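You operate a simulated robot arm through the tools that you are given. There is no shell and no other tool.

You are at the controls of a simulated robot arm. One attempt, no reset.

Task
Stand the jar candle mid-trolley, uncover it, check it on bright and leave it on dim.
Fine: the lid goes beside it on the trolley top. Set down upright: jar candle, candle lid.
Where things are to end (x, y in the base frame): jar candle within 70 mm of [850, 290]; candle lid within 100 mm of [780, 370].

Only the result counts: the job must be done as asked and must still hold three seconds after the hand-in. Knocking over, shifting, dropping, spilling or breaking anything else fails it. A push-on lid holds only when it is set on centred and level and pressed home; a screw cap is set on level and turned clockwise until tight.

Robot
A 6-joint arm with a two-finger gripper, fixed in place. Base frame: the origin is on the floor under the middle of its stand, x ahead of it, y to its left, z up; the work surface is at about z = 830. Readings come in mm, rad, newtons and seconds.
It reaches about 1572 mm from its shoulder. Its first joint turns from -2.897 to 2.897 rad. Payload 2.45 kg.
Tool frame: the origin (TCP) lies between the finger pads and is the grasp point; the fingertips stand 20 mm ahead of it; z points along the fingers, y is the line along which they close. The gripper opens to 140 mm; its body begins 168 mm behind the TCP.
Orientation is told as [roll, pitch, yaw] about the base's x, y, z axes, in that order, counted from this pose: with the fingers straight down and closing along the base's y, the tool's x points along the base's -x, its y along +y and its z along -z.

Tools
- The arm moves only by the tool step_arm. Its argument "series" is text: rows parted by semicolons, each of 6 numbers parted by spaces: the shift along the tool's x, y, z in mm, then the turn, a rotation vector about the tool's x, y, z in rad. In form: dx dy dz rx ry rz; .... A call has 1 to 20 rows; each row shifts and turns the commanded pose from where the row before left it, along the tool's axes as they then stand. "claw" is the gripper command, from -1 (shut) to 1 (fully open), values between in proportion, set as the call begins (left out, the last holds). A row lasts 0.2 s, in which the tool goes at most 50 mm and 0.15 rad; a call with a longer step from one row to the next is refused whole, and so is a gripper value outside its range. Where a pose cannot be reached the arm comes as near as it can. A force on the tool above 90 N (or 10 N above the force at the start of the call, whichever is more), or a blocked arm, ends the call early, and 0.2 s more pass. Each finger travels about 45 mm/s and halts on what it meets, pressing with about 32 N; the grip force reading is that of the motor and also rises with nothing between the fingers. The clock runs only during rows and for 0.2 s after the last one: add rows that do not move to give the fingers time. It gives the time, the measured TCP pose, the force on the tool (base axes), the opening and the grip force at its end, in the units of the frame above (readings bear some noise), with the torque about the TCP (base axes, N m) and any sound that the robot's microphone picked up.
- Cameras (640 x 400 px; columns grow to the right, rows downward): "scene" is fixed at [397.6, 511.1, 1553.1]; the picture's right is [-0.53, -0.85, 0.00], its down [-0.72, 0.45, -0.53] and it looks along [0.45, -0.28, -0.85] (base axes); focal length 314 px, centre (320, 200). "wrist" rides on the gripper at [78, 11, -209] in the tool frame; the picture's right is [-0.14, 0.99, 0.00], its down [-0.92, -0.13, -0.37] and it looks along [-0.36, -0.05, 0.93] (tool axes); focal length 280 px, centre (320, 200). There is no depth. A picture from a camera that has moved, and an enlarged one, comes with that camera's place and axes in the base frame and with its lens. The place of the scene camera against the robot may be out by one fixed shift of up to 18 mm in any direction.
- capture(camera): a new picture of that camera. The clock stands still meanwhile.
- enlarge(camera, box): a new picture of the part [left, top, right, bottom] of that camera's present view, enlarged. The clock stands still meanwhile.
- job_done(): hands the job in; it is judged then, once.

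Nothing tells you positions but the pictures and the camera data. Unless the task says otherwise, let go and move clear before handing in.

The tools are called after ">>>" as name(argument=value, ...) on one line, values as JSON. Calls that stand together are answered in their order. step_arm: Moves the arm, as the interface text tells. Its arguments: {"type":"object","properties":{"series":{"type":"string"},"claw":{"type":"number"}},"required":["series"]} The other tools are called the same way: capture (camera) takes a picture; enlarge (camera, box) takes an enlarged picture of a part of a camera's view; job_done () hands the job in.

At the start:

```text
t: 0.0
ee_pos: [763.0, 73.8, 1094.9]
ee_rot: [0.0, -0.001, -0.001]
contact_force: [-0.2, 0.6, 0.6]
torque: [-0.03, 0.01, -0.01]
finger_gap: 139.8
finger_force: 0.1
```

scene: 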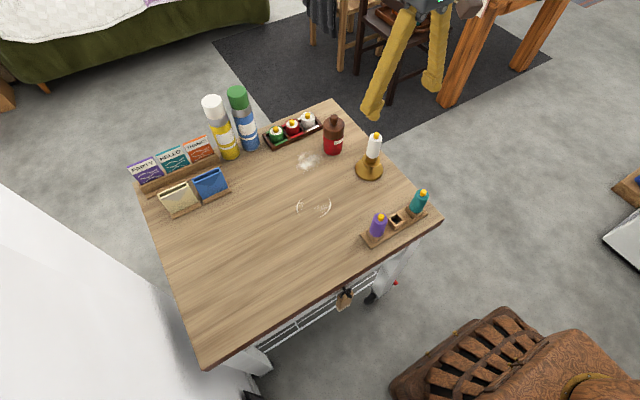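
wrist: 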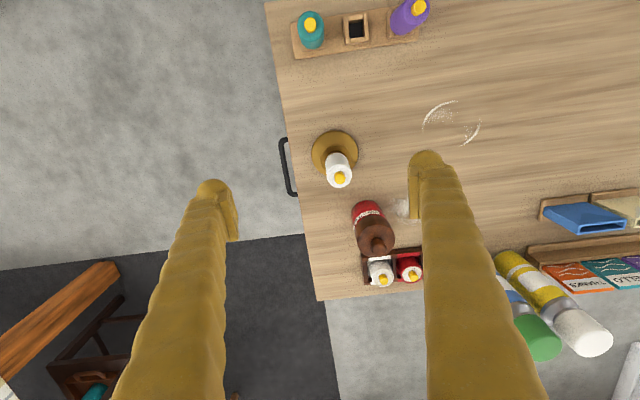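

The trolley top holds card racks, spray cans, a tealight tray, a brown-lidded red jar, a candlestick and a bottle rack. I take the brown-lidded red jar to be the jar candle, so I'll look closer first.

>>> enlarge(camera="scene", box=[250, 90, 410, 190])

>>> enlarge(camera="wrist", box=[270, 110, 510, 300])

>>> enlarge(camera="scene", box=[120, 80, 280, 230])

>>> enlarge(camera="scene", box=[280, 180, 460, 310])

```text
4.00 times, centred on (330, 140) of scene
camera zoom: at [397.6, 511.1, 1553.1], right [-0.53, -0.85, 0.0], down [-0.72, 0.45, -0.53], along [0.45, -0.28, -0.85], focal length 1257 px, centre (280, 440)
```

zoom: 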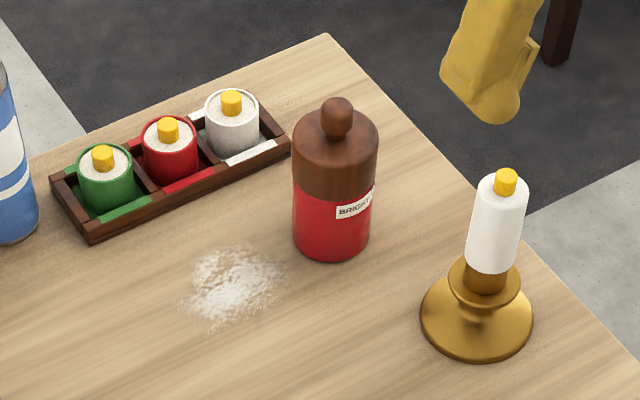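

```text
2.11 times, centred on (390, 205) of wrist
camera zoom: at [683.7, 85.4, 1303.8], right [0.14, 0.99, 0.0], down [0.92, -0.13, 0.37], along [0.36, -0.05, -0.93], focal length 590 px, centre (173, 190)
```

zoom: 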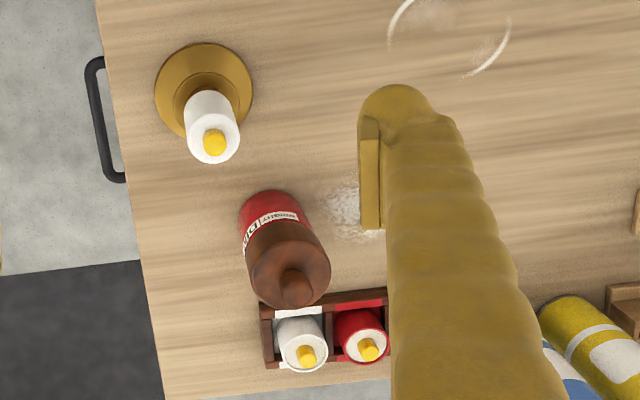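

```text
2.67 times, centred on (200, 155) of scene
camera zoom: at [397.6, 511.1, 1553.1], right [-0.53, -0.85, 0.0], down [-0.72, 0.45, -0.53], along [0.45, -0.28, -0.85], focal length 838 px, centre (640, 320)
```

zoom: 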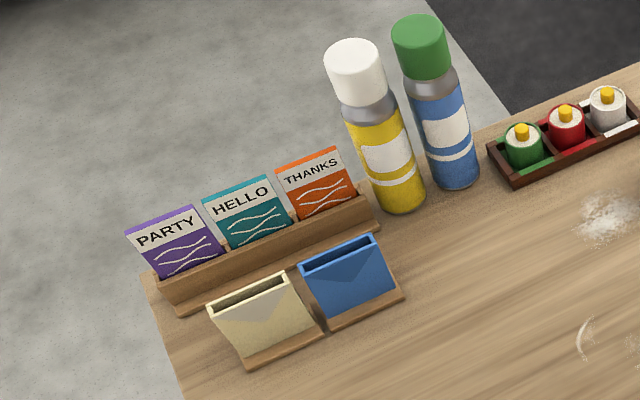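

```text
3.08 times, centred on (370, 245) of scene
camera zoom: at [397.6, 511.1, 1553.1], right [-0.53, -0.85, 0.0], down [-0.72, 0.45, -0.53], along [0.45, -0.28, -0.85], focal length 967 px, centre (166, 62)
```

zoom: 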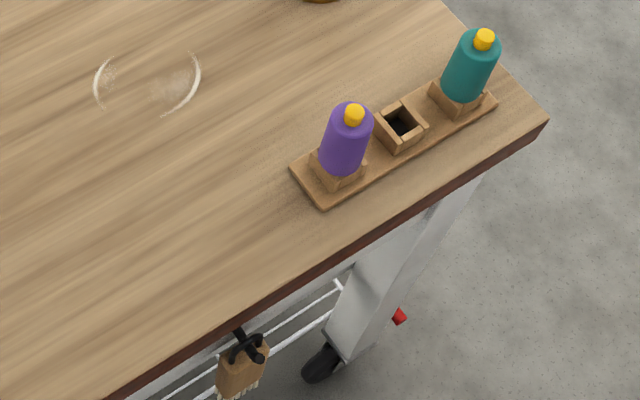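

I take the jar candle (red jar, brown knobbed lid) to be near (915, 146), with its knob top around z 960. I'll move above it for a better wrist view before descending.

>>> step_arm(series="-30 14 0 0 0 0; -30 14 0 0 0 0; -30 14 0 0 0 0; -30 15 0 0 0 0; -30 15 0 0 0 0; 0 0 0 0 0 0; 0 0 0 0 0 0", claw=1)

>>> capture(camera="wrist")

>>> capture(camera="scene")

```text
t: 1.6
ee_pos: [912.0, 146.3, 1095.2]
ee_rot: [0.0, 0.0, 0.002]
contact_force: [0.5, -0.5, 0.2]
torque: [0.03, 0.01, 0.0]
finger_gap: 140.0
finger_force: 0.1
```

```text
taken
camera wrist: at [832.8, 158.3, 1305.2], right [0.14, 0.99, 0.0], down [0.92, -0.13, 0.37], along [0.36, -0.05, -0.93], focal length 280 px, centre (320, 200)
```

wrist: 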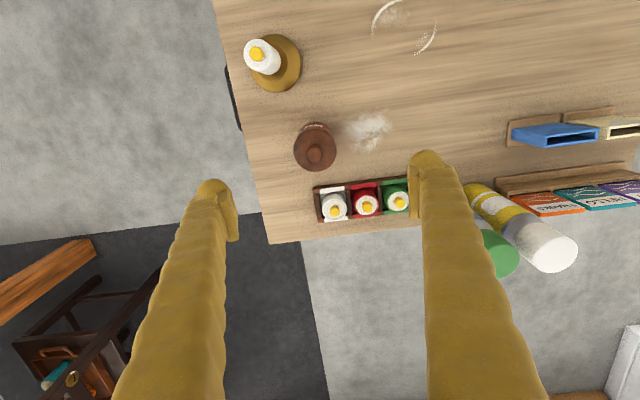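

```text
taken
```

scene: 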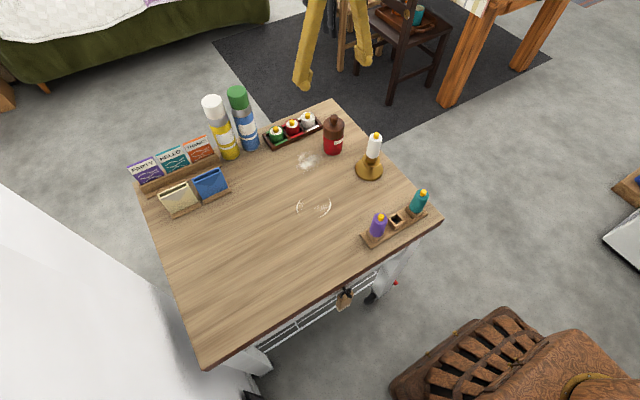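

The wrist view puts the jar near (903, 142), which implies the scene camera is shifted by about 13 mm. I'll zoom on the jar and its label before grasping.

>>> enlarge(camera="scene", box=[314, 110, 354, 160])

>>> enlarge(camera="wrist", box=[280, 110, 360, 190])

```text
8.00 times, centred on (334, 135) of scene
camera zoom: at [397.6, 511.1, 1553.1], right [-0.53, -0.85, 0.0], down [-0.72, 0.45, -0.53], along [0.45, -0.28, -0.85], focal length 2514 px, centre (208, 720)
```

zoom: 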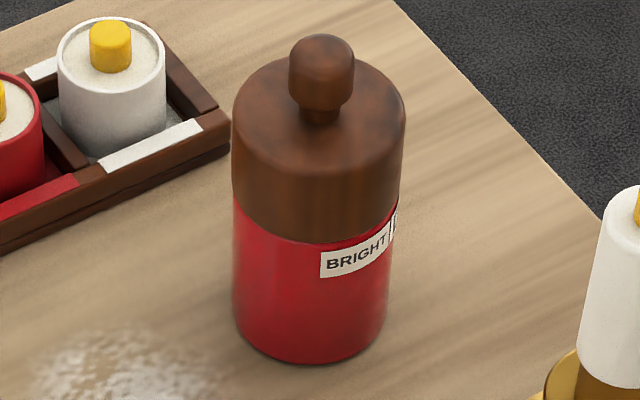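

```text
5.00 times, centred on (320, 150) of wrist
camera zoom: at [832.8, 158.3, 1305.2], right [0.14, 0.99, 0.0], down [0.92, -0.13, 0.37], along [0.36, -0.05, -0.93], focal length 1402 px, centre (320, 450)
```

zoom: 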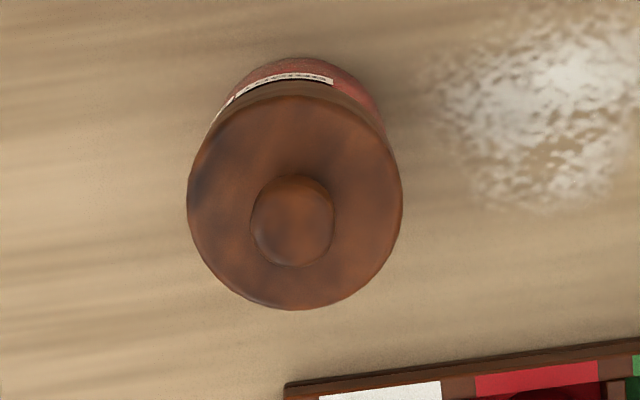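

The labels sit around the rim under the lid, facing the robot. Next I'll centre over (905.5, 141.4), descend and grip the jar body below the lid.

>>> step_arm(series="3 -2.5 20 0 0 0; 3.5 -2.4 25 0 0 0; 0 0 30 0 0 0; 0 0 30 0 0 0; 0 0 30 0 0 0; 0 0 30 0 0 0; 0 0 30 0 0 0; 0 0 20 0 0 0; 0 0 15 0 0 0; 0 0 0 0 0 0; 0 0 0 0 0 0", claw=1)

>>> capture(camera="wrist")

>>> enlarge(camera="scene", box=[280, 60, 400, 180])

```text
t: 4.0
ee_pos: [906.5, 141.1, 865.9]
ee_rot: [0.0, -0.001, 0.001]
contact_force: [-0.7, 0.1, -0.1]
torque: [-0.01, -0.02, -0.03]
finger_gap: 140.0
finger_force: 0.0
```

```text
taken
camera wrist: at [828.0, 153.1, 1075.0], right [0.14, 0.99, 0.0], down [0.92, -0.13, 0.37], along [0.36, -0.05, -0.93], focal length 280 px, centre (320, 200)
```

wrist: 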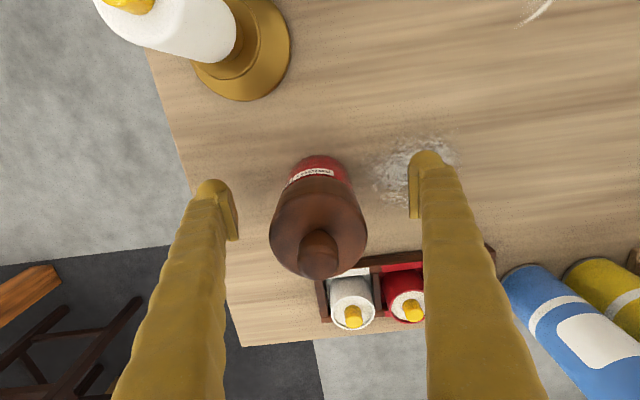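

```text
3.33 times, centred on (340, 120) of scene
camera zoom: at [397.6, 511.1, 1553.1], right [-0.53, -0.85, 0.0], down [-0.72, 0.45, -0.53], along [0.45, -0.28, -0.85], focal length 1048 px, centre (253, 467)
```

zoom: 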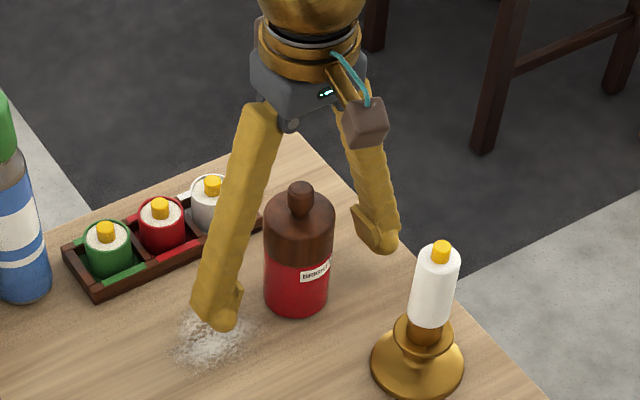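

The fingers straddle the jar body with nothing else touching. I'll close on the body now.

>>> step_arm(series="0 0 3 0 0 0; 0 0 0 0 0 0; 0 0 0 0 0 0; 0 0 0 0 0 0; 0 0 0 0 0 0; 0 0 0 0 0 0; 0 0 0 0 0 0; 0 0 0 0 0 0", claw=-1)

>>> capture(camera="wrist")

```text
t: 5.8
ee_pos: [906.7, 141.7, 862.5]
ee_rot: [0.0, 0.001, 0.0]
contact_force: [-0.1, -2.3, 0.6]
torque: [0.03, 0.03, 0.03]
finger_gap: 59.7
finger_force: 31.9
```

```text
taken
camera wrist: at [827.6, 152.6, 1071.5], right [0.14, 0.99, 0.0], down [0.92, -0.13, 0.37], along [0.36, -0.05, -0.93], focal length 280 px, centre (320, 200)
```

wrist: 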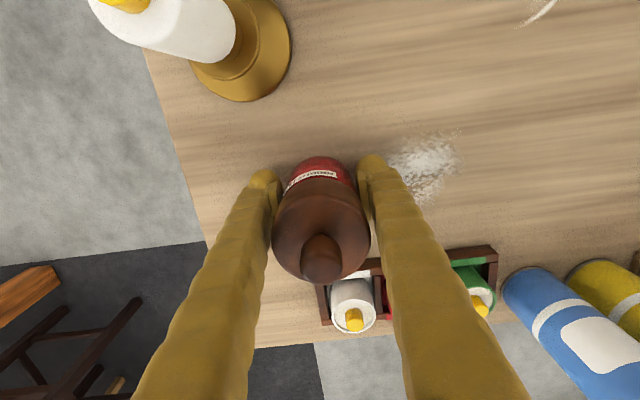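

The jar is gripped with a gap of 59.7 mm. I'll lift it, carry it to about (850, 290) and lower it to just above the surface.

>>> step_arm(series="0 0 -10 0 0 0; 0 0 -20 0 0 0; 0 0 -20 0 0 0; 0 0 0 0 0 0; 5 13 0 0 0 0; 10 26 0 0 0 0; 10 26 0 0 0 0; 10 26 0 0 0 0; 10 26 0 0 0 0; 8 20 0 0 0 0; 4 11 0 0 0 0; 0 0 0 0 0 0; 0 0 0 0 0 0")

>>> capture(camera="wrist")

>>> capture(camera="scene")

```text
t: 8.6
ee_pos: [849.1, 288.9, 911.4]
ee_rot: [0.0, 0.0, 0.0]
contact_force: [0.2, -0.1, -5.1]
torque: [-0.01, -0.02, -0.02]
finger_gap: 59.7
finger_force: 32.0
```

```text
taken
camera wrist: at [770.6, 300.6, 1119.8], right [0.14, 0.99, 0.0], down [0.92, -0.13, 0.37], along [0.36, -0.05, -0.93], focal length 280 px, centre (320, 200)
```

wrist: 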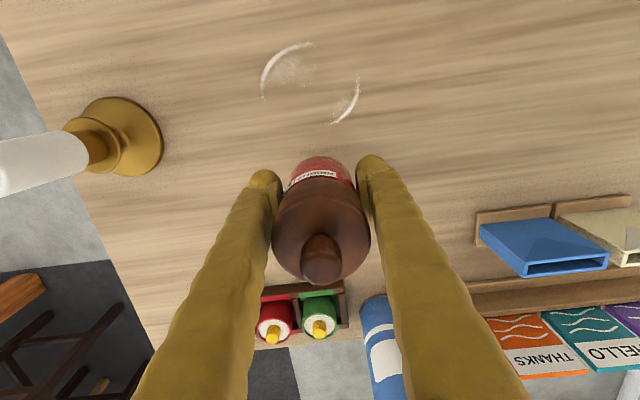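

```text
taken
```

scene: 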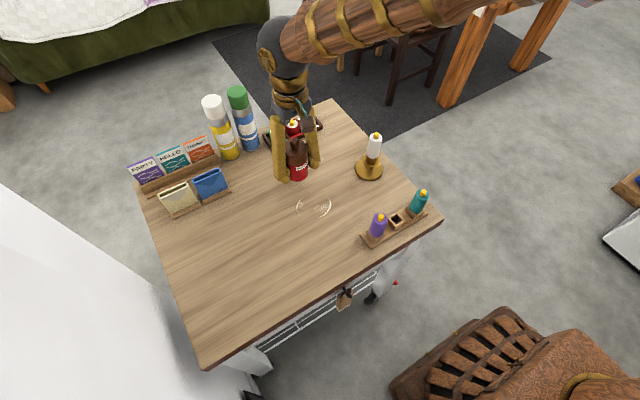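

The jar is held at (849, 289), about 49 mm above its rest height. I'll lower it slowly and watch the force.

>>> step_arm(series="0 0 15 0 0 0; 0 0 15 0 0 0; 0 0 10 0 0 0; 0 0 4 0 0 0; 0 0 2 0 0 0; 0 0 1.5 0 0 0; 0 0 0 0 0 0; 0 0 0 0 0 0")

```text
t: 10.4
ee_pos: [848.2, 288.6, 864.8]
ee_rot: [-0.002, -0.001, 0.001]
contact_force: [-0.2, 0.0, -4.7]
torque: [0.05, 0.04, -0.01]
finger_gap: 59.5
finger_force: 31.9
```

>>> step_arm(series="0 0 1 0 0 0; 0 0 0.7 0 0 0; 0 0 0 0 0 0; 0 0 0 0 0 0")

```text
t: 11.4
ee_pos: [847.8, 288.5, 863.0]
ee_rot: [0.0, 0.0, -0.002]
contact_force: [0.0, 0.7, -3.2]
torque: [0.09, 0.01, -0.03]
finger_gap: 59.7
finger_force: 32.5
```

The force is easing, so the jar is just touching. I'll go a fraction lower and then open.

>>> step_arm(series="0 0 0.6 0 0 0; 0 0 0 0 0 0; 0 0 0 0 0 0")

```text
t: 12.2
ee_pos: [848.5, 288.8, 864.1]
ee_rot: [0.001, -0.001, 0.001]
contact_force: [-5.9, 3.1, 11.8]
torque: [0.0, 0.14, -0.02]
finger_gap: 59.4
finger_force: 31.7
```

The jar is seated with about 12 N pressing up. I'll release it, raise the gripper and look again.

>>> step_arm(series="0 0 0 0 0 0; 0 0 0 0 0 0; 0 0 0 0 0 0; 0 0 0 0 0 0; 0 0 0 0 0 0; 0 0 0 0 0 0", claw=0.4)

>>> capture(camera="wrist")

>>> enlarge(camera="scene", box=[240, 90, 360, 220])

```text
t: 13.6
ee_pos: [848.2, 288.1, 861.8]
ee_rot: [0.0, 0.0, 0.0]
contact_force: [-0.3, 0.3, 0.0]
torque: [0.0, 0.01, 0.0]
finger_gap: 98.0
finger_force: 0.0
```

```text
taken
camera wrist: at [770.1, 300.4, 1071.1], right [0.14, 0.99, 0.0], down [0.92, -0.13, 0.37], along [0.36, -0.05, -0.93], focal length 280 px, centre (320, 200)
```

wrist: 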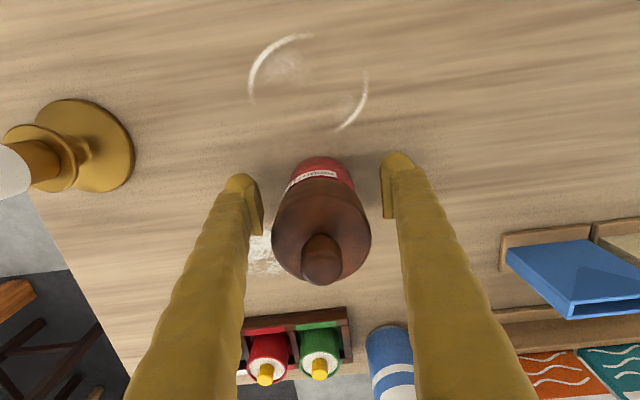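

```text
3.08 times, centred on (300, 155) of scene
camera zoom: at [397.6, 511.1, 1553.1], right [-0.53, -0.85, 0.0], down [-0.72, 0.45, -0.53], along [0.45, -0.28, -0.85], focal length 967 px, centre (382, 338)
```

zoom: 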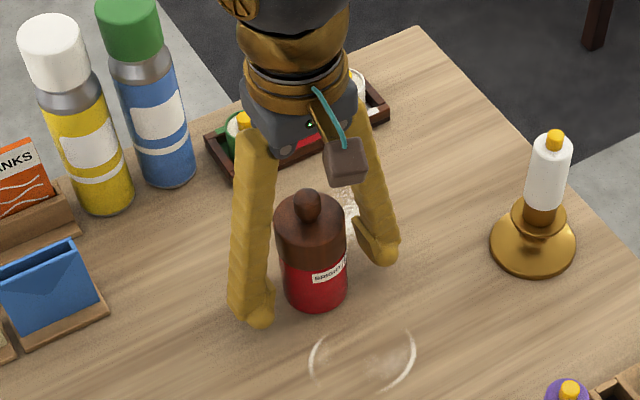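

The jar stands upright near (848, 288) and the grip is off. I'll zoom in to measure the lid heights.

>>> enlarge(camera="wrist", box=[260, 140, 380, 300])

>>> enlarge(camera="scene", box=[270, 140, 370, 200])

```text
2.50 times, centred on (320, 220) of wrist
camera zoom: at [770.1, 300.4, 1071.1], right [0.14, 0.99, 0.0], down [0.92, -0.13, 0.37], along [0.36, -0.05, -0.93], focal length 701 px, centre (320, 150)
```

zoom: 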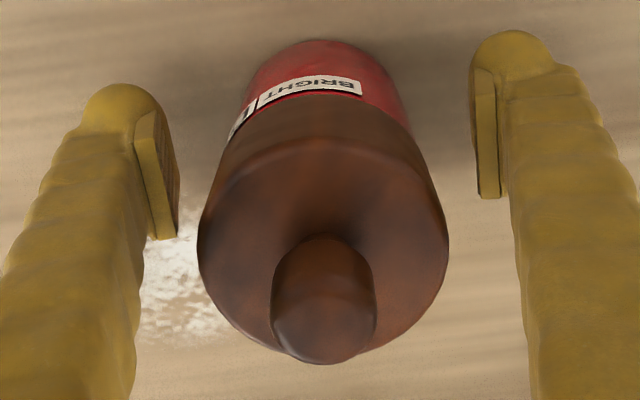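

```text
6.40 times, centred on (320, 170) of scene
camera zoom: at [397.6, 511.1, 1553.1], right [-0.53, -0.85, 0.0], down [-0.72, 0.45, -0.53], along [0.45, -0.28, -0.85], focal length 2012 px, centre (320, 392)
```

zoom: 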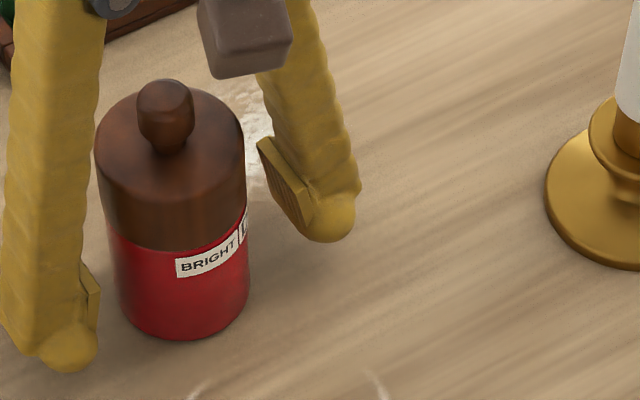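

The lid skirt spans roughly z 904–933 and the knob reaches about 955. I'll raise the TCP to about 928 so the pads sit only on the lid skirt, then close gently.

>>> step_arm(series="0 0 -20 0 0 0; -1 0 -20 0 0 0; -1 0 -20 0 0 0; 0 0 -7 0 0 0; 0 0 0 0 0 0; 0 0 0 0 0 0")

>>> capture(camera="wrist")

>>> enlarge(camera="scene", box=[270, 140, 370, 200])

```text
t: 15.0
ee_pos: [851.1, 287.9, 928.6]
ee_rot: [-0.001, -0.001, 0.0]
contact_force: [0.0, -0.1, 0.2]
torque: [0.01, 0.0, -0.01]
finger_gap: 98.1
finger_force: 0.0
```

```text
taken
camera wrist: at [772.8, 300.1, 1137.6], right [0.14, 0.99, 0.0], down [0.92, -0.13, 0.37], along [0.36, -0.05, -0.93], focal length 280 px, centre (320, 200)
```

wrist: 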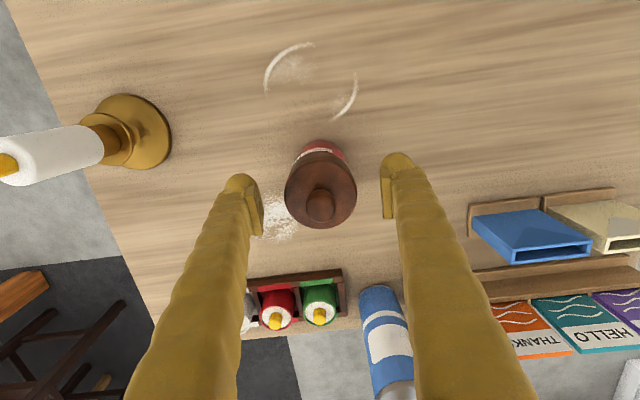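

```text
6.40 times, centred on (320, 170) of scene
camera zoom: at [397.6, 511.1, 1553.1], right [-0.53, -0.85, 0.0], down [-0.72, 0.45, -0.53], along [0.45, -0.28, -0.85], focal length 2012 px, centre (320, 392)
```

zoom: 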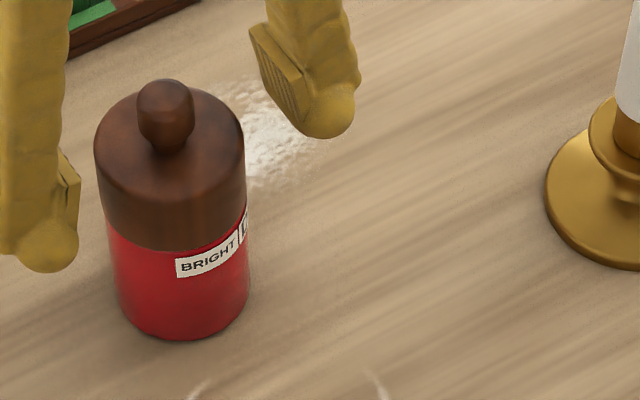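

The lid is centred between the pads, so I'll close on the skirt.

>>> step_arm(series="0 0 0 0 0 0; 0 0 0 0 0 0; 0 0 0 0 0 0; 0 0 0 0 0 0; 0 0 0 0 0 0; 0 0 0 0 0 0", claw=-1)

>>> enlarge(camera="scene", box=[270, 140, 370, 200])

```text
t: 16.4
ee_pos: [851.5, 288.7, 929.0]
ee_rot: [-0.001, -0.001, 0.0]
contact_force: [-0.8, 0.7, 0.5]
torque: [-0.02, 0.04, 0.01]
finger_gap: 57.1
finger_force: 32.3
```

```text
6.40 times, centred on (320, 170) of scene
camera zoom: at [397.6, 511.1, 1553.1], right [-0.53, -0.85, 0.0], down [-0.72, 0.45, -0.53], along [0.45, -0.28, -0.85], focal length 2012 px, centre (320, 392)
```

zoom: 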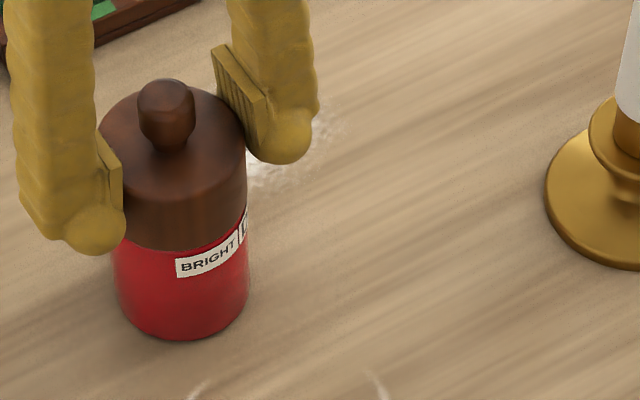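

The lid is gripped with a gap of 57.1 mm. I'll lift a little and read the force to see whether the lid comes alone.

>>> step_arm(series="0 0 -2 0 0 0; 0 0 -3 0 0 0; 0 0 -3 0 0 0; 0 0 0 0 0 0")

>>> enlarge(camera="scene", box=[270, 140, 370, 200])

```text
t: 17.4
ee_pos: [851.3, 288.5, 936.7]
ee_rot: [0.0, -0.001, -0.001]
contact_force: [0.5, -0.7, -0.6]
torque: [0.0, 0.01, 0.0]
finger_gap: 57.2
finger_force: 31.6
```

```text
6.40 times, centred on (320, 170) of scene
camera zoom: at [397.6, 511.1, 1553.1], right [-0.53, -0.85, 0.0], down [-0.72, 0.45, -0.53], along [0.45, -0.28, -0.85], focal length 2012 px, centre (320, 392)
```

zoom: 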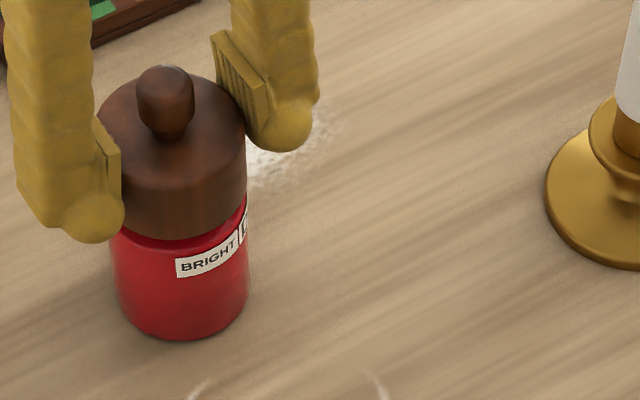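

The lid comes up alone and the jar stays put. I'll lift it well clear and look at both the lid's underside and the jar.

>>> step_arm(series="0 0 -10 0 0 0; 0 0 -20 0 0 0; 0 0 -20 0 0 0; 0 0 -15 0 0 0; 0 0 0 0 0 0")

>>> enlarge(camera="scene", box=[260, 120, 360, 200])

>>> capture(camera="wrist")

```text
t: 18.6
ee_pos: [851.9, 288.1, 1001.8]
ee_rot: [0.0, -0.001, -0.001]
contact_force: [0.1, -0.3, -0.5]
torque: [-0.02, 0.0, 0.02]
finger_gap: 57.1
finger_force: 32.4
```

```text
5.00 times, centred on (310, 160) of scene
camera zoom: at [397.6, 511.1, 1553.1], right [-0.53, -0.85, 0.0], down [-0.72, 0.45, -0.53], along [0.45, -0.28, -0.85], focal length 1572 px, centre (370, 400)
```

zoom: 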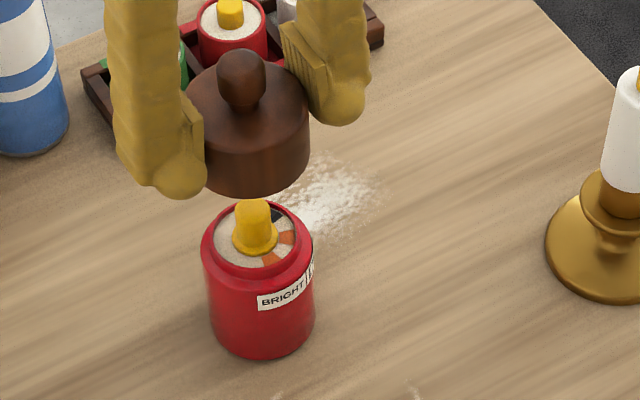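

```text
taken
camera wrist: at [771.6, 299.8, 1210.4], right [0.14, 0.99, 0.0], down [0.92, -0.13, 0.37], along [0.37, -0.05, -0.93], focal length 280 px, centre (320, 200)
```

wrist: 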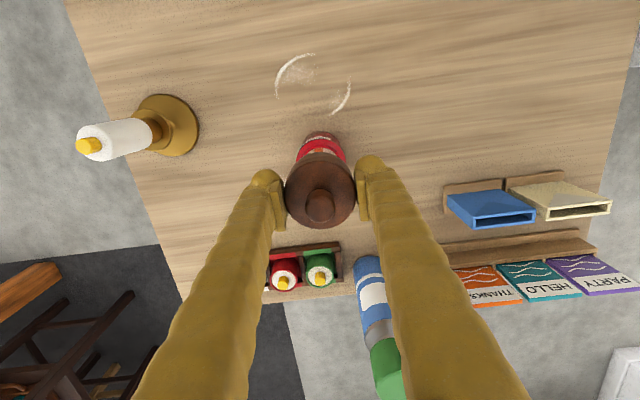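

Inside the jar there's a yellow flame knob with a dial around it. First I'll carry the lid to (780, 370) and lower it.

>>> step_arm(series="8 9 0 0 0 0; 16 18 0 0 0 0; 16 18 0 0 0 0; 16 18 0 0 0 0; 10 12 0 0 0 0; 6 7 0 0 0 0; 0 0 20 0 0 0; 0 0 30 0 0 0; 0 0 30 0 0 0; 0 0 30 0 0 0; 0 0 17 0 0 0; 0 0 5 0 0 0; 0 0 0 0 0 0; 0 0 0 0 0 0")

>>> enlarge(camera="scene", box=[230, 150, 350, 240])

```text
t: 21.6
ee_pos: [778.6, 369.3, 871.2]
ee_rot: [-0.001, -0.001, 0.0]
contact_force: [0.3, 0.2, -0.8]
torque: [0.0, 0.03, 0.02]
finger_gap: 57.2
finger_force: 32.5
```

```text
4.44 times, centred on (290, 195) of scene
camera zoom: at [397.6, 511.1, 1553.1], right [-0.53, -0.85, 0.0], down [-0.72, 0.45, -0.53], along [0.45, -0.28, -0.85], focal length 1397 px, centre (453, 222)
```

zoom: 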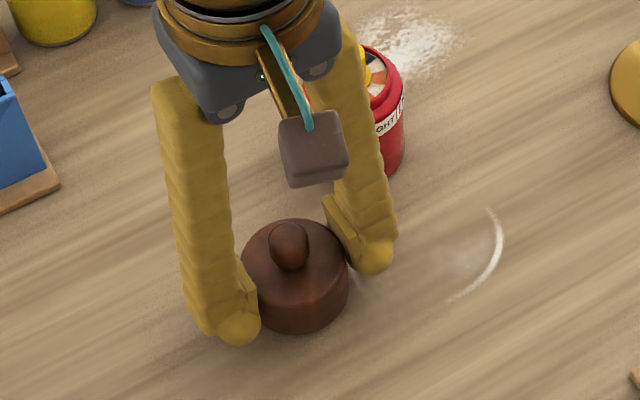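

The lid is held close above the trolley top. I'll lower it in small steps until it touches.

>>> step_arm(series="0 0 3 0 0 0; 0 0 3 0 0 0; 0 0 2 0 0 0; 0 0 2 0 0 0; 0 0 0 0 0 0")

```text
t: 22.8
ee_pos: [779.6, 371.1, 861.8]
ee_rot: [0.0, -0.002, 0.0]
contact_force: [-9.3, -4.3, 27.0]
torque: [-0.12, 0.25, 0.01]
finger_gap: 57.3
finger_force: 31.9
```

The lid is down with 27 N on it. I'll ease off about a millimetre and then open.

>>> step_arm(series="0 0 -0.7 0 0 0; 0 0 0 0 0 0; 0 0 0 0 0 0")

```text
t: 23.6
ee_pos: [779.4, 371.1, 859.8]
ee_rot: [0.0, 0.0, 0.0]
contact_force: [1.3, 2.4, 12.8]
torque: [0.09, -0.16, 0.03]
finger_gap: 57.3
finger_force: 31.9
```

>>> step_arm(series="0 0 0 0 0 0; 0 0 0 0 0 0; 0 0 0 0 0 0; 0 0 0 0 0 0; 0 0 0 0 0 0", claw=0.2)

>>> capture(camera="wrist")

>>> enlarge(camera="scene", box=[230, 150, 350, 240])

```text
t: 24.8
ee_pos: [779.5, 371.3, 861.6]
ee_rot: [0.0, 0.001, 0.001]
contact_force: [0.3, 0.3, 0.2]
torque: [-0.01, 0.0, -0.01]
finger_gap: 84.0
finger_force: 0.0
```

```text
taken
camera wrist: at [700.3, 382.3, 1070.2], right [0.14, 0.99, 0.0], down [0.92, -0.13, 0.37], along [0.36, -0.05, -0.93], focal length 280 px, centre (320, 200)
```

wrist: 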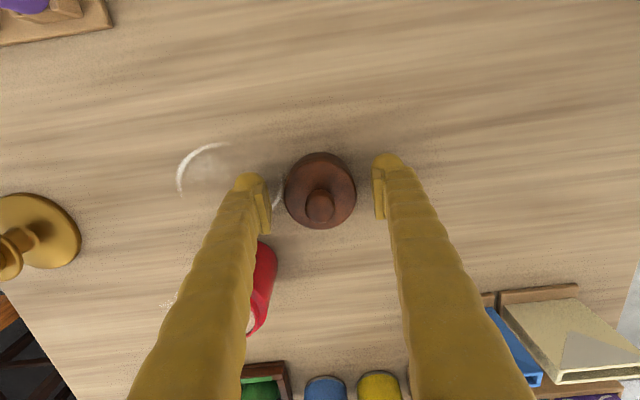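

```text
4.44 times, centred on (290, 195) of scene
camera zoom: at [397.6, 511.1, 1553.1], right [-0.53, -0.85, 0.0], down [-0.72, 0.45, -0.53], along [0.45, -0.28, -0.85], focal length 1397 px, centre (453, 222)
```

zoom: 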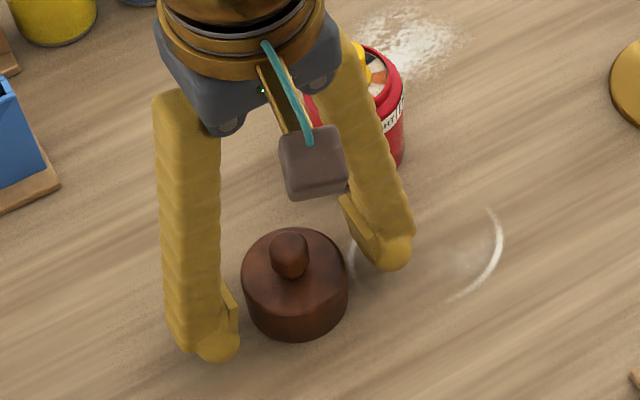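

The lid stands upright near (779, 371). I'll rise straight up and move over the jar to look at its dial.

>>> step_arm(series="0 0 -20 0 0 0; 0 0 -40 0 0 0; 0 0 -40 0 0 0; 0 0 -40 0 0 0; 0 0 -20 0 0 0; -18 -20 0 0 0 0; -18 -20 0 0 0 0; -18 -21 0 0 0 0; -16 -21 0 0 0 0; 0 0 0 0 0 0; 0 0 0 0 0 0")

>>> capture(camera="wrist")

>>> enlarge(camera="wrist", box=[280, 110, 360, 190])

>>> enlarge(camera="scene", box=[270, 145, 330, 195])

```text
t: 27.2
ee_pos: [848.6, 289.8, 1020.7]
ee_rot: [0.0, -0.001, 0.001]
contact_force: [-0.4, 0.0, 0.8]
torque: [0.01, -0.02, 0.02]
finger_gap: 84.0
finger_force: 0.1
```

```text
taken
camera wrist: at [769.6, 302.0, 1229.4], right [0.14, 0.99, 0.0], down [0.92, -0.13, 0.37], along [0.36, -0.05, -0.93], focal length 280 px, centre (320, 200)
```

wrist: 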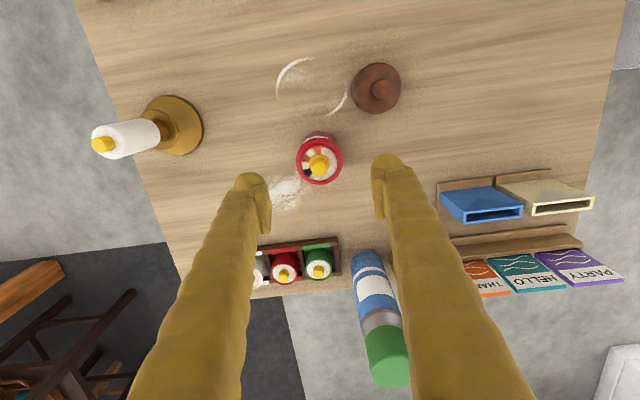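

```text
5.00 times, centred on (320, 150) of wrist
camera zoom: at [769.6, 302.0, 1229.4], right [0.14, 0.99, 0.0], down [0.92, -0.13, 0.37], along [0.36, -0.05, -0.93], focal length 1402 px, centre (320, 450)
```

zoom: 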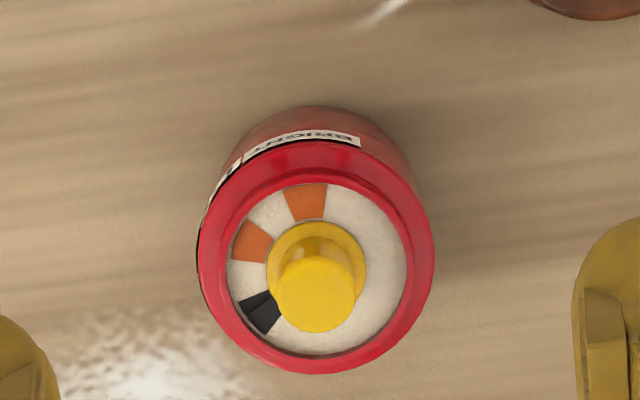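

```text
8.00 times, centred on (300, 170) of scene
camera zoom: at [397.6, 511.1, 1553.1], right [-0.53, -0.85, 0.0], down [-0.72, 0.45, -0.53], along [0.45, -0.28, -0.85], focal length 2514 px, centre (480, 440)
```

zoom: 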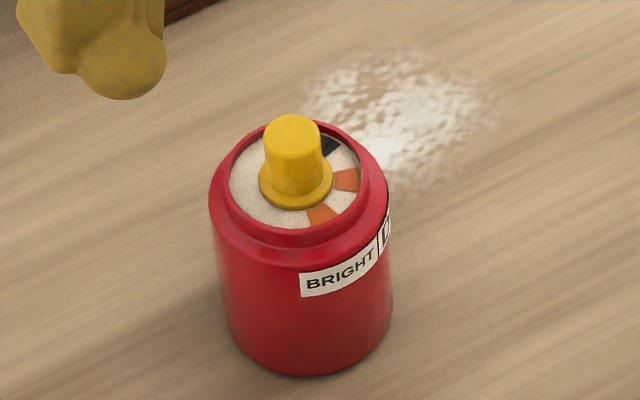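

The dial shows one black and two orange marks about 60° apart, with BRIGHT on the side facing the robot. I'll come closer to read the pointer and the other labels.

>>> step_arm(series="0 0 20 0 0 0; 0 0 17 0 0 0; 0 0 0 0 0 0; 0 0 0 0 0 0")

>>> enlarge(camera="wrist", box=[295, 135, 345, 195])

>>> enlarge(camera="scene", box=[284, 155, 314, 185])

```text
t: 28.2
ee_pos: [846.5, 290.6, 981.8]
ee_rot: [0.001, -0.001, 0.003]
contact_force: [0.3, -0.9, -0.1]
torque: [0.01, -0.02, 0.0]
finger_gap: 84.1
finger_force: 0.1
```

```text
6.67 times, centred on (320, 165) of wrist
camera zoom: at [769.0, 301.5, 1192.1], right [0.14, 0.99, 0.0], down [0.92, -0.13, 0.37], along [0.36, -0.05, -0.93], focal length 1869 px, centre (320, 433)
```

zoom: 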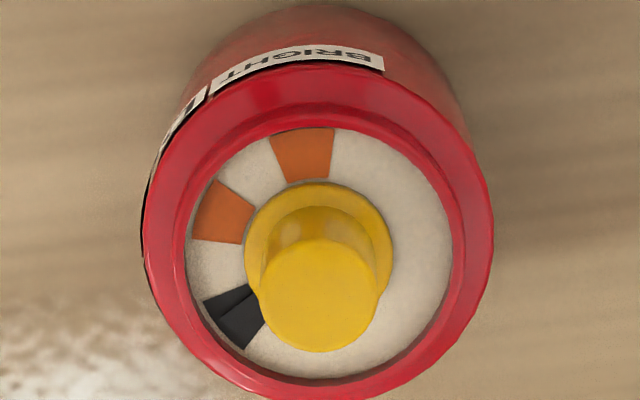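

```text
13.33 times, centred on (299, 170) of scene
camera zoom: at [397.6, 511.1, 1553.1], right [-0.53, -0.85, 0.0], down [-0.72, 0.45, -0.53], along [0.45, -0.28, -0.85], focal length 4191 px, centre (600, 600)
```

zoom: 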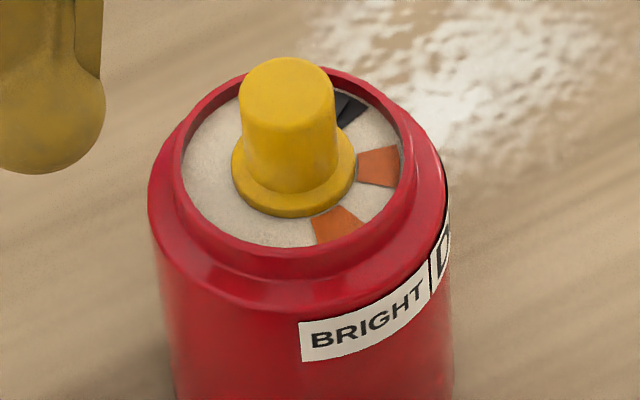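

The label next to BRIGHT starts with "D", so it's DIM, and the pointer now rests on the black (OFF) mark. That makes it 120° clockwise from above to BRIGHT, then 60° back to DIM. I'll pre-turn the gripper 60° counter-clockwise over the jar and check centring.

>>> step_arm(series="-3 -1.5 0 0 0 0; 0 0 0 0 0 -0.1496; 0 0 0 0 0 -0.1496; 0 0 0 0 0 -0.1496; 0 0 0 0 0 -0.1496; 0 0 0 0 0 -0.1496; 0 0 0 0 0 -0.1496; 0 0 0 0 0 -0.1496; 0 0 0 0 0 0; 0 0 0 0 0 0", claw=-0.3)

>>> capture(camera="wrist")

>>> enlarge(camera="wrist", box=[280, 125, 360, 205])

>>> capture(camera="scene")

```text
t: 30.4
ee_pos: [853.7, 288.6, 984.0]
ee_rot: [-0.001, 0.0, 1.049]
contact_force: [0.2, 0.0, 0.5]
torque: [0.04, -0.03, 0.0]
finger_gap: 48.7
finger_force: 0.1
```

```text
taken
camera wrist: at [803.3, 226.2, 1193.0], right [-0.79, 0.61, 0.0], down [0.57, 0.73, 0.37], along [0.23, 0.29, -0.93], focal length 280 px, centre (320, 200)
```

wrist: 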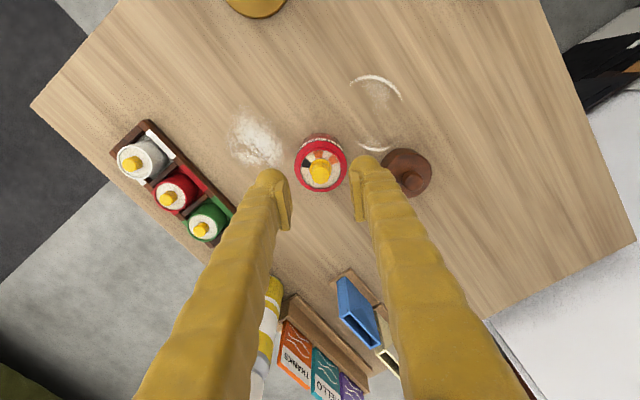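

```text
5.00 times, centred on (320, 165) of wrist
camera zoom: at [803.3, 226.2, 1193.0], right [-0.79, 0.61, 0.0], down [0.57, 0.73, 0.37], along [0.23, 0.29, -0.93], focal length 1402 px, centre (320, 375)
```

zoom: 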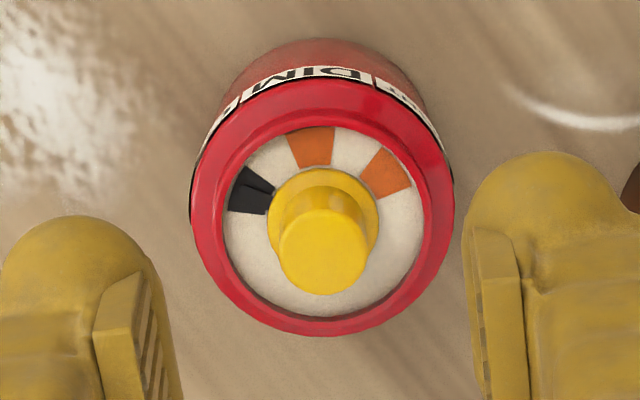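

```text
taken
```

scene: 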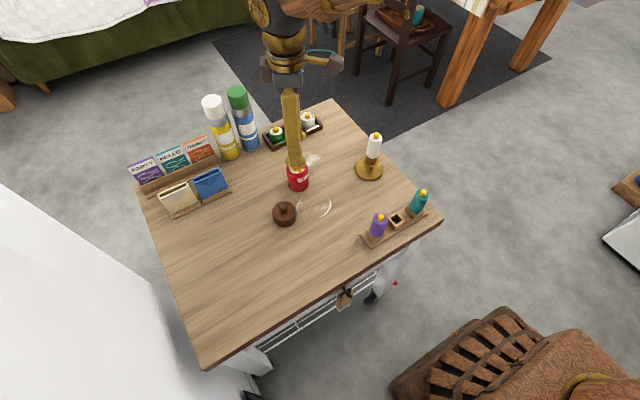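

DIM is the middle label and the raised black pointer sits on OFF. The knob is centred across the fingers. I'll lower with the fingers narrowed to about 32 mm, feeling for the rim.

>>> step_arm(series="-2 0 15 0 0 0; 0 0 20 0 0 0; 0 0 10 0 0 0; 0 0 5 0 0 0; 0 0 2 0 0 0; 0 0 2 0 0 0; 0 0 0 0 0 0; 0 0 0 0 0 0", claw=-0.54)

>>> capture(camera="wrist")

>>> enlarge(camera="scene", box=[270, 140, 330, 195])

```text
t: 32.2
ee_pos: [852.6, 289.1, 929.1]
ee_rot: [0.002, 0.0, 1.048]
contact_force: [0.4, 0.1, -0.4]
torque: [0.01, 0.01, -0.01]
finger_gap: 32.2
finger_force: 0.1
```

```text
taken
camera wrist: at [803.7, 228.0, 1138.7], right [-0.79, 0.61, 0.0], down [0.57, 0.73, 0.37], along [0.23, 0.29, -0.93], focal length 280 px, centre (320, 200)
```

wrist: 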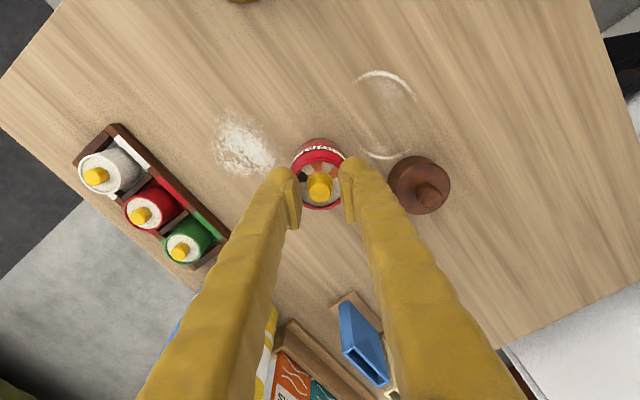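

```text
7.27 times, centred on (300, 168) of scene
camera zoom: at [397.6, 511.1, 1553.1], right [-0.53, -0.85, 0.0], down [-0.72, 0.45, -0.53], along [0.45, -0.28, -0.85], focal length 2286 px, centre (466, 436)
```

zoom: 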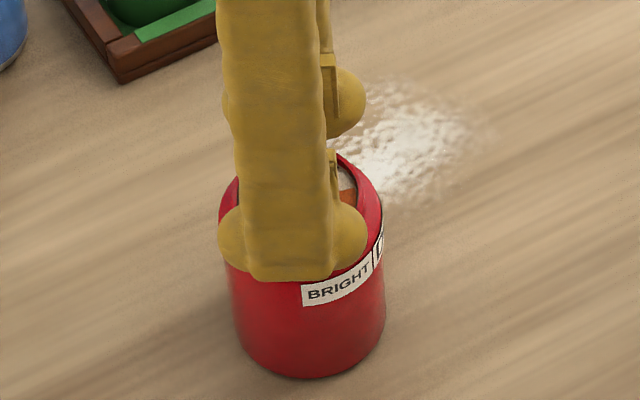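

>>> enlarge(camera="wrist", box=[280, 135, 360, 225])

```text
4.44 times, centred on (320, 180) of wrist
camera zoom: at [803.7, 228.0, 1138.7], right [-0.79, 0.61, 0.0], down [0.57, 0.73, 0.37], along [0.23, 0.29, -0.93], focal length 1246 px, centre (320, 289)
```

zoom: 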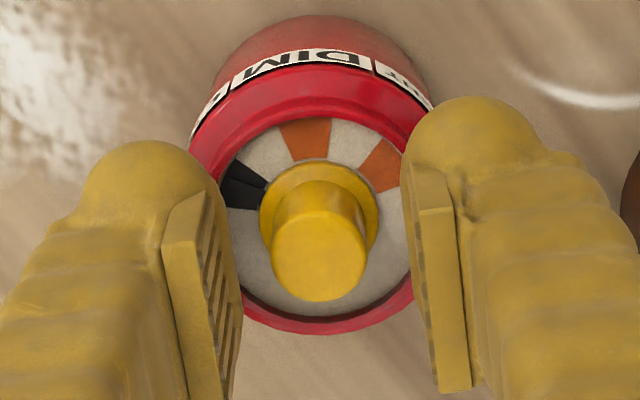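

The pad bottoms reach about 12 mm below the TCP, so they need to sit lower on the knob. I'll keep lowering in small steps to find the rim.

>>> step_arm(series="0 0 1.5 0 0 0; 0 0 1.5 0 0 0; 0 0 1.5 0 0 0; 0 0 0 0 0 0; 0 0 0 0 0 0")

```text
t: 33.4
ee_pos: [853.8, 289.2, 926.3]
ee_rot: [0.0, 0.001, 1.048]
contact_force: [0.8, -0.6, 7.2]
torque: [0.01, 0.09, 0.04]
finger_gap: 32.6
finger_force: 0.2
```

The rim is touched at a TCP height of about 926. I'll back up 1.5 mm and close on the knob.

>>> step_arm(series="0 0 -1.5 0 0 0; 0 0 0 0 0 0; 0 0 0 0 0 0; 0 0 0 0 0 0; 0 0 0 0 0 0", claw=-1)

>>> enlarge(camera="wrist", box=[280, 135, 360, 225])

>>> enlarge(camera="scene", box=[270, 140, 330, 195])

```text
t: 34.6
ee_pos: [852.6, 289.4, 927.4]
ee_rot: [0.0, 0.0, 1.048]
contact_force: [-0.4, 0.9, -3.7]
torque: [-0.03, -0.01, -0.01]
finger_gap: 16.6
finger_force: 31.9
```

```text
4.44 times, centred on (320, 180) of wrist
camera zoom: at [803.9, 228.0, 1135.3], right [-0.79, 0.61, 0.0], down [0.57, 0.73, 0.37], along [0.23, 0.29, -0.93], focal length 1246 px, centre (320, 289)
```

zoom: 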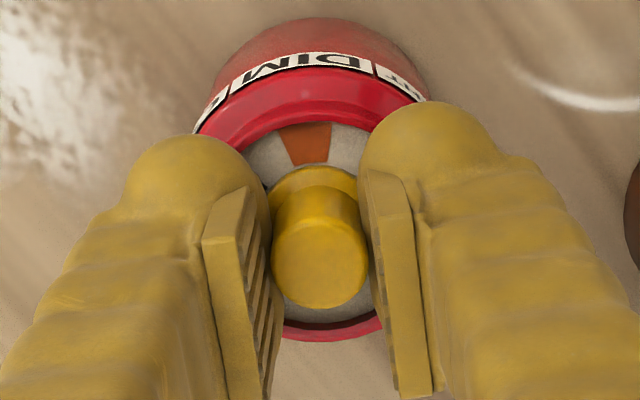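

```text
7.27 times, centred on (300, 168) of scene
camera zoom: at [397.6, 511.1, 1553.1], right [-0.53, -0.85, 0.0], down [-0.72, 0.45, -0.53], along [0.45, -0.28, -0.85], focal length 2286 px, centre (466, 436)
```

zoom: 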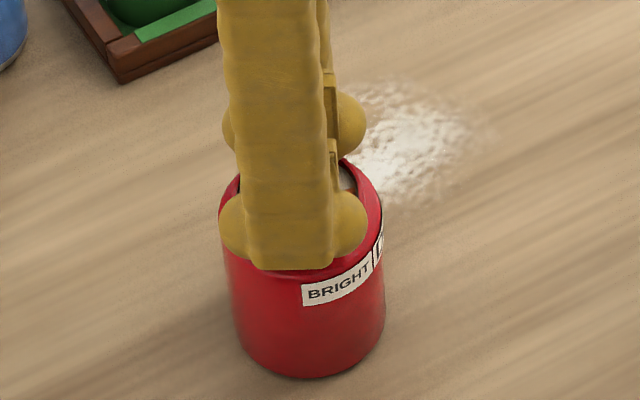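

The knob is gripped at a gap of 16.6 mm, with a slight upward pull. I'll ease down half a millimetre so the jar sits firmly, then check the force.

>>> step_arm(series="0 0 0.6 0 0 0; 0 0 0 0 0 0; 0 0 0 0 0 0")

```text
t: 35.4
ee_pos: [853.1, 289.4, 927.2]
ee_rot: [0.0, 0.0, 1.047]
contact_force: [-0.2, -1.2, -5.3]
torque: [-0.03, 0.0, -0.01]
finger_gap: 16.5
finger_force: 31.7
```

>>> step_arm(series="0 0 0.7 0 0 0; 0 0 0 0 0 0; 0 0 0 0 0 0")

```text
t: 36.2
ee_pos: [853.2, 289.2, 926.5]
ee_rot: [0.001, 0.001, 1.047]
contact_force: [1.0, 1.4, -1.5]
torque: [0.01, 0.01, -0.03]
finger_gap: 16.3
finger_force: 32.1
```

The jar is nearly neutral now. I'll add a touch more downward load, begin turning clockwise from above, and watch torque and sound.

>>> step_arm(series="0 0 0.6 0 0 0; 0 0 0 0 0 0; 0 0 0 0 0 0.1; 0 0 0 0 0 0.1; 0 0 0 0 0 0.1; 0 0 0 0 0 0")

>>> enlarge(camera="wrist", box=[280, 135, 360, 225])

>>> enlarge(camera="scene", box=[270, 140, 330, 195])

```text
t: 37.6
ee_pos: [853.3, 289.7, 926.1]
ee_rot: [0.0, -0.001, 0.745]
contact_force: [1.3, -2.5, 24.4]
torque: [-0.09, 0.06, -0.1]
finger_gap: 16.5
finger_force: 32.1
```

```text
4.44 times, centred on (320, 180) of wrist
camera zoom: at [787.4, 245.2, 1134.9], right [-0.57, 0.82, 0.0], down [0.76, 0.53, 0.37], along [0.3, 0.21, -0.93], focal length 1246 px, centre (320, 289)
```

zoom: 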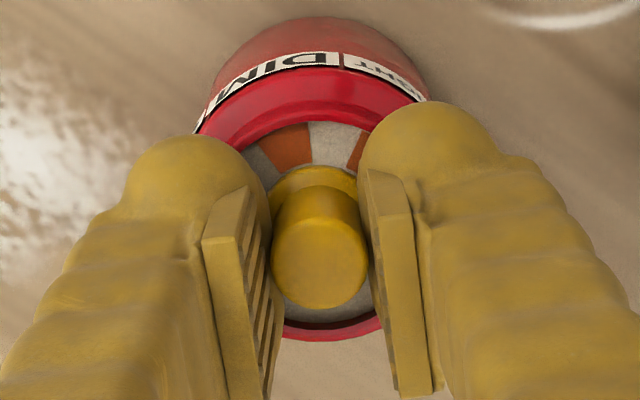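

```text
7.27 times, centred on (300, 168) of scene
camera zoom: at [397.6, 511.1, 1553.1], right [-0.53, -0.85, 0.0], down [-0.72, 0.45, -0.53], along [0.45, -0.28, -0.85], focal length 2286 px, centre (466, 436)
```

zoom: 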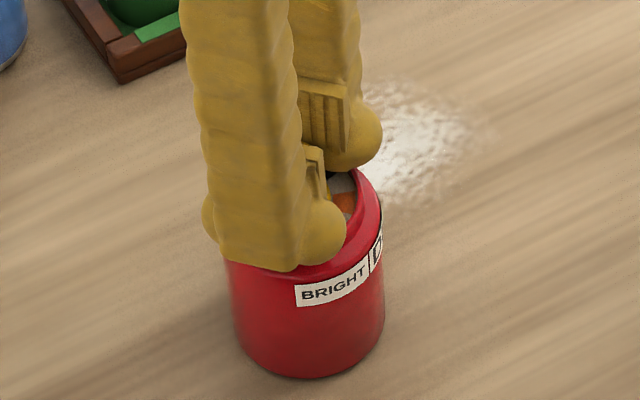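

The jar turned about 5° with the tool and the knob appears to have turned about 12° relative to it. I'll continue in small amounts and watch the label.

>>> step_arm(series="0 0 0 0 0 0.1; 0 0 0 0 0 0.1; 0 0 0 0 0 0.1; 0 0 0 0 0 0")

>>> enlarge(camera="wrist", box=[280, 135, 360, 225])

>>> enlarge(camera="scene", box=[270, 140, 330, 195])

```text
t: 38.6
ee_pos: [853.1, 288.8, 925.5]
ee_rot: [0.0, -0.002, 0.444]
contact_force: [2.4, -0.1, 38.5]
torque: [0.04, -0.05, -0.2]
finger_gap: 16.2
finger_force: 32.4
```

```text
4.44 times, centred on (320, 180) of wrist
camera zoom: at [777.2, 266.1, 1134.7], right [-0.3, 0.95, 0.0], down [0.89, 0.28, 0.37], along [0.35, 0.11, -0.93], focal length 1246 px, centre (320, 289)
```

zoom: 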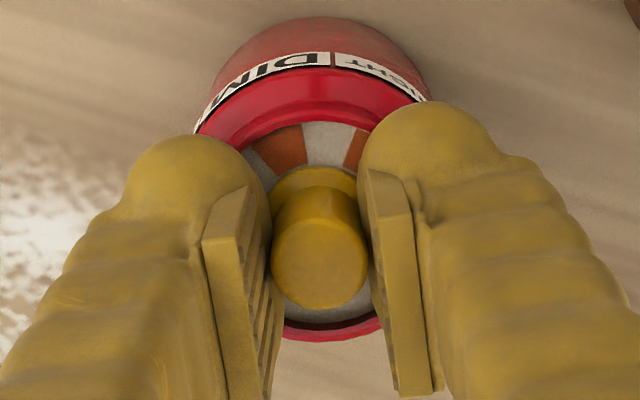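

```text
7.27 times, centred on (300, 168) of scene
camera zoom: at [397.6, 511.1, 1553.1], right [-0.53, -0.85, 0.0], down [-0.72, 0.45, -0.53], along [0.45, -0.28, -0.85], focal length 2286 px, centre (466, 436)
```

zoom: 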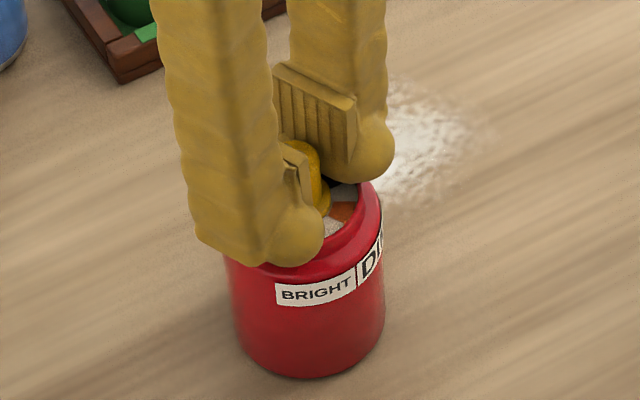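

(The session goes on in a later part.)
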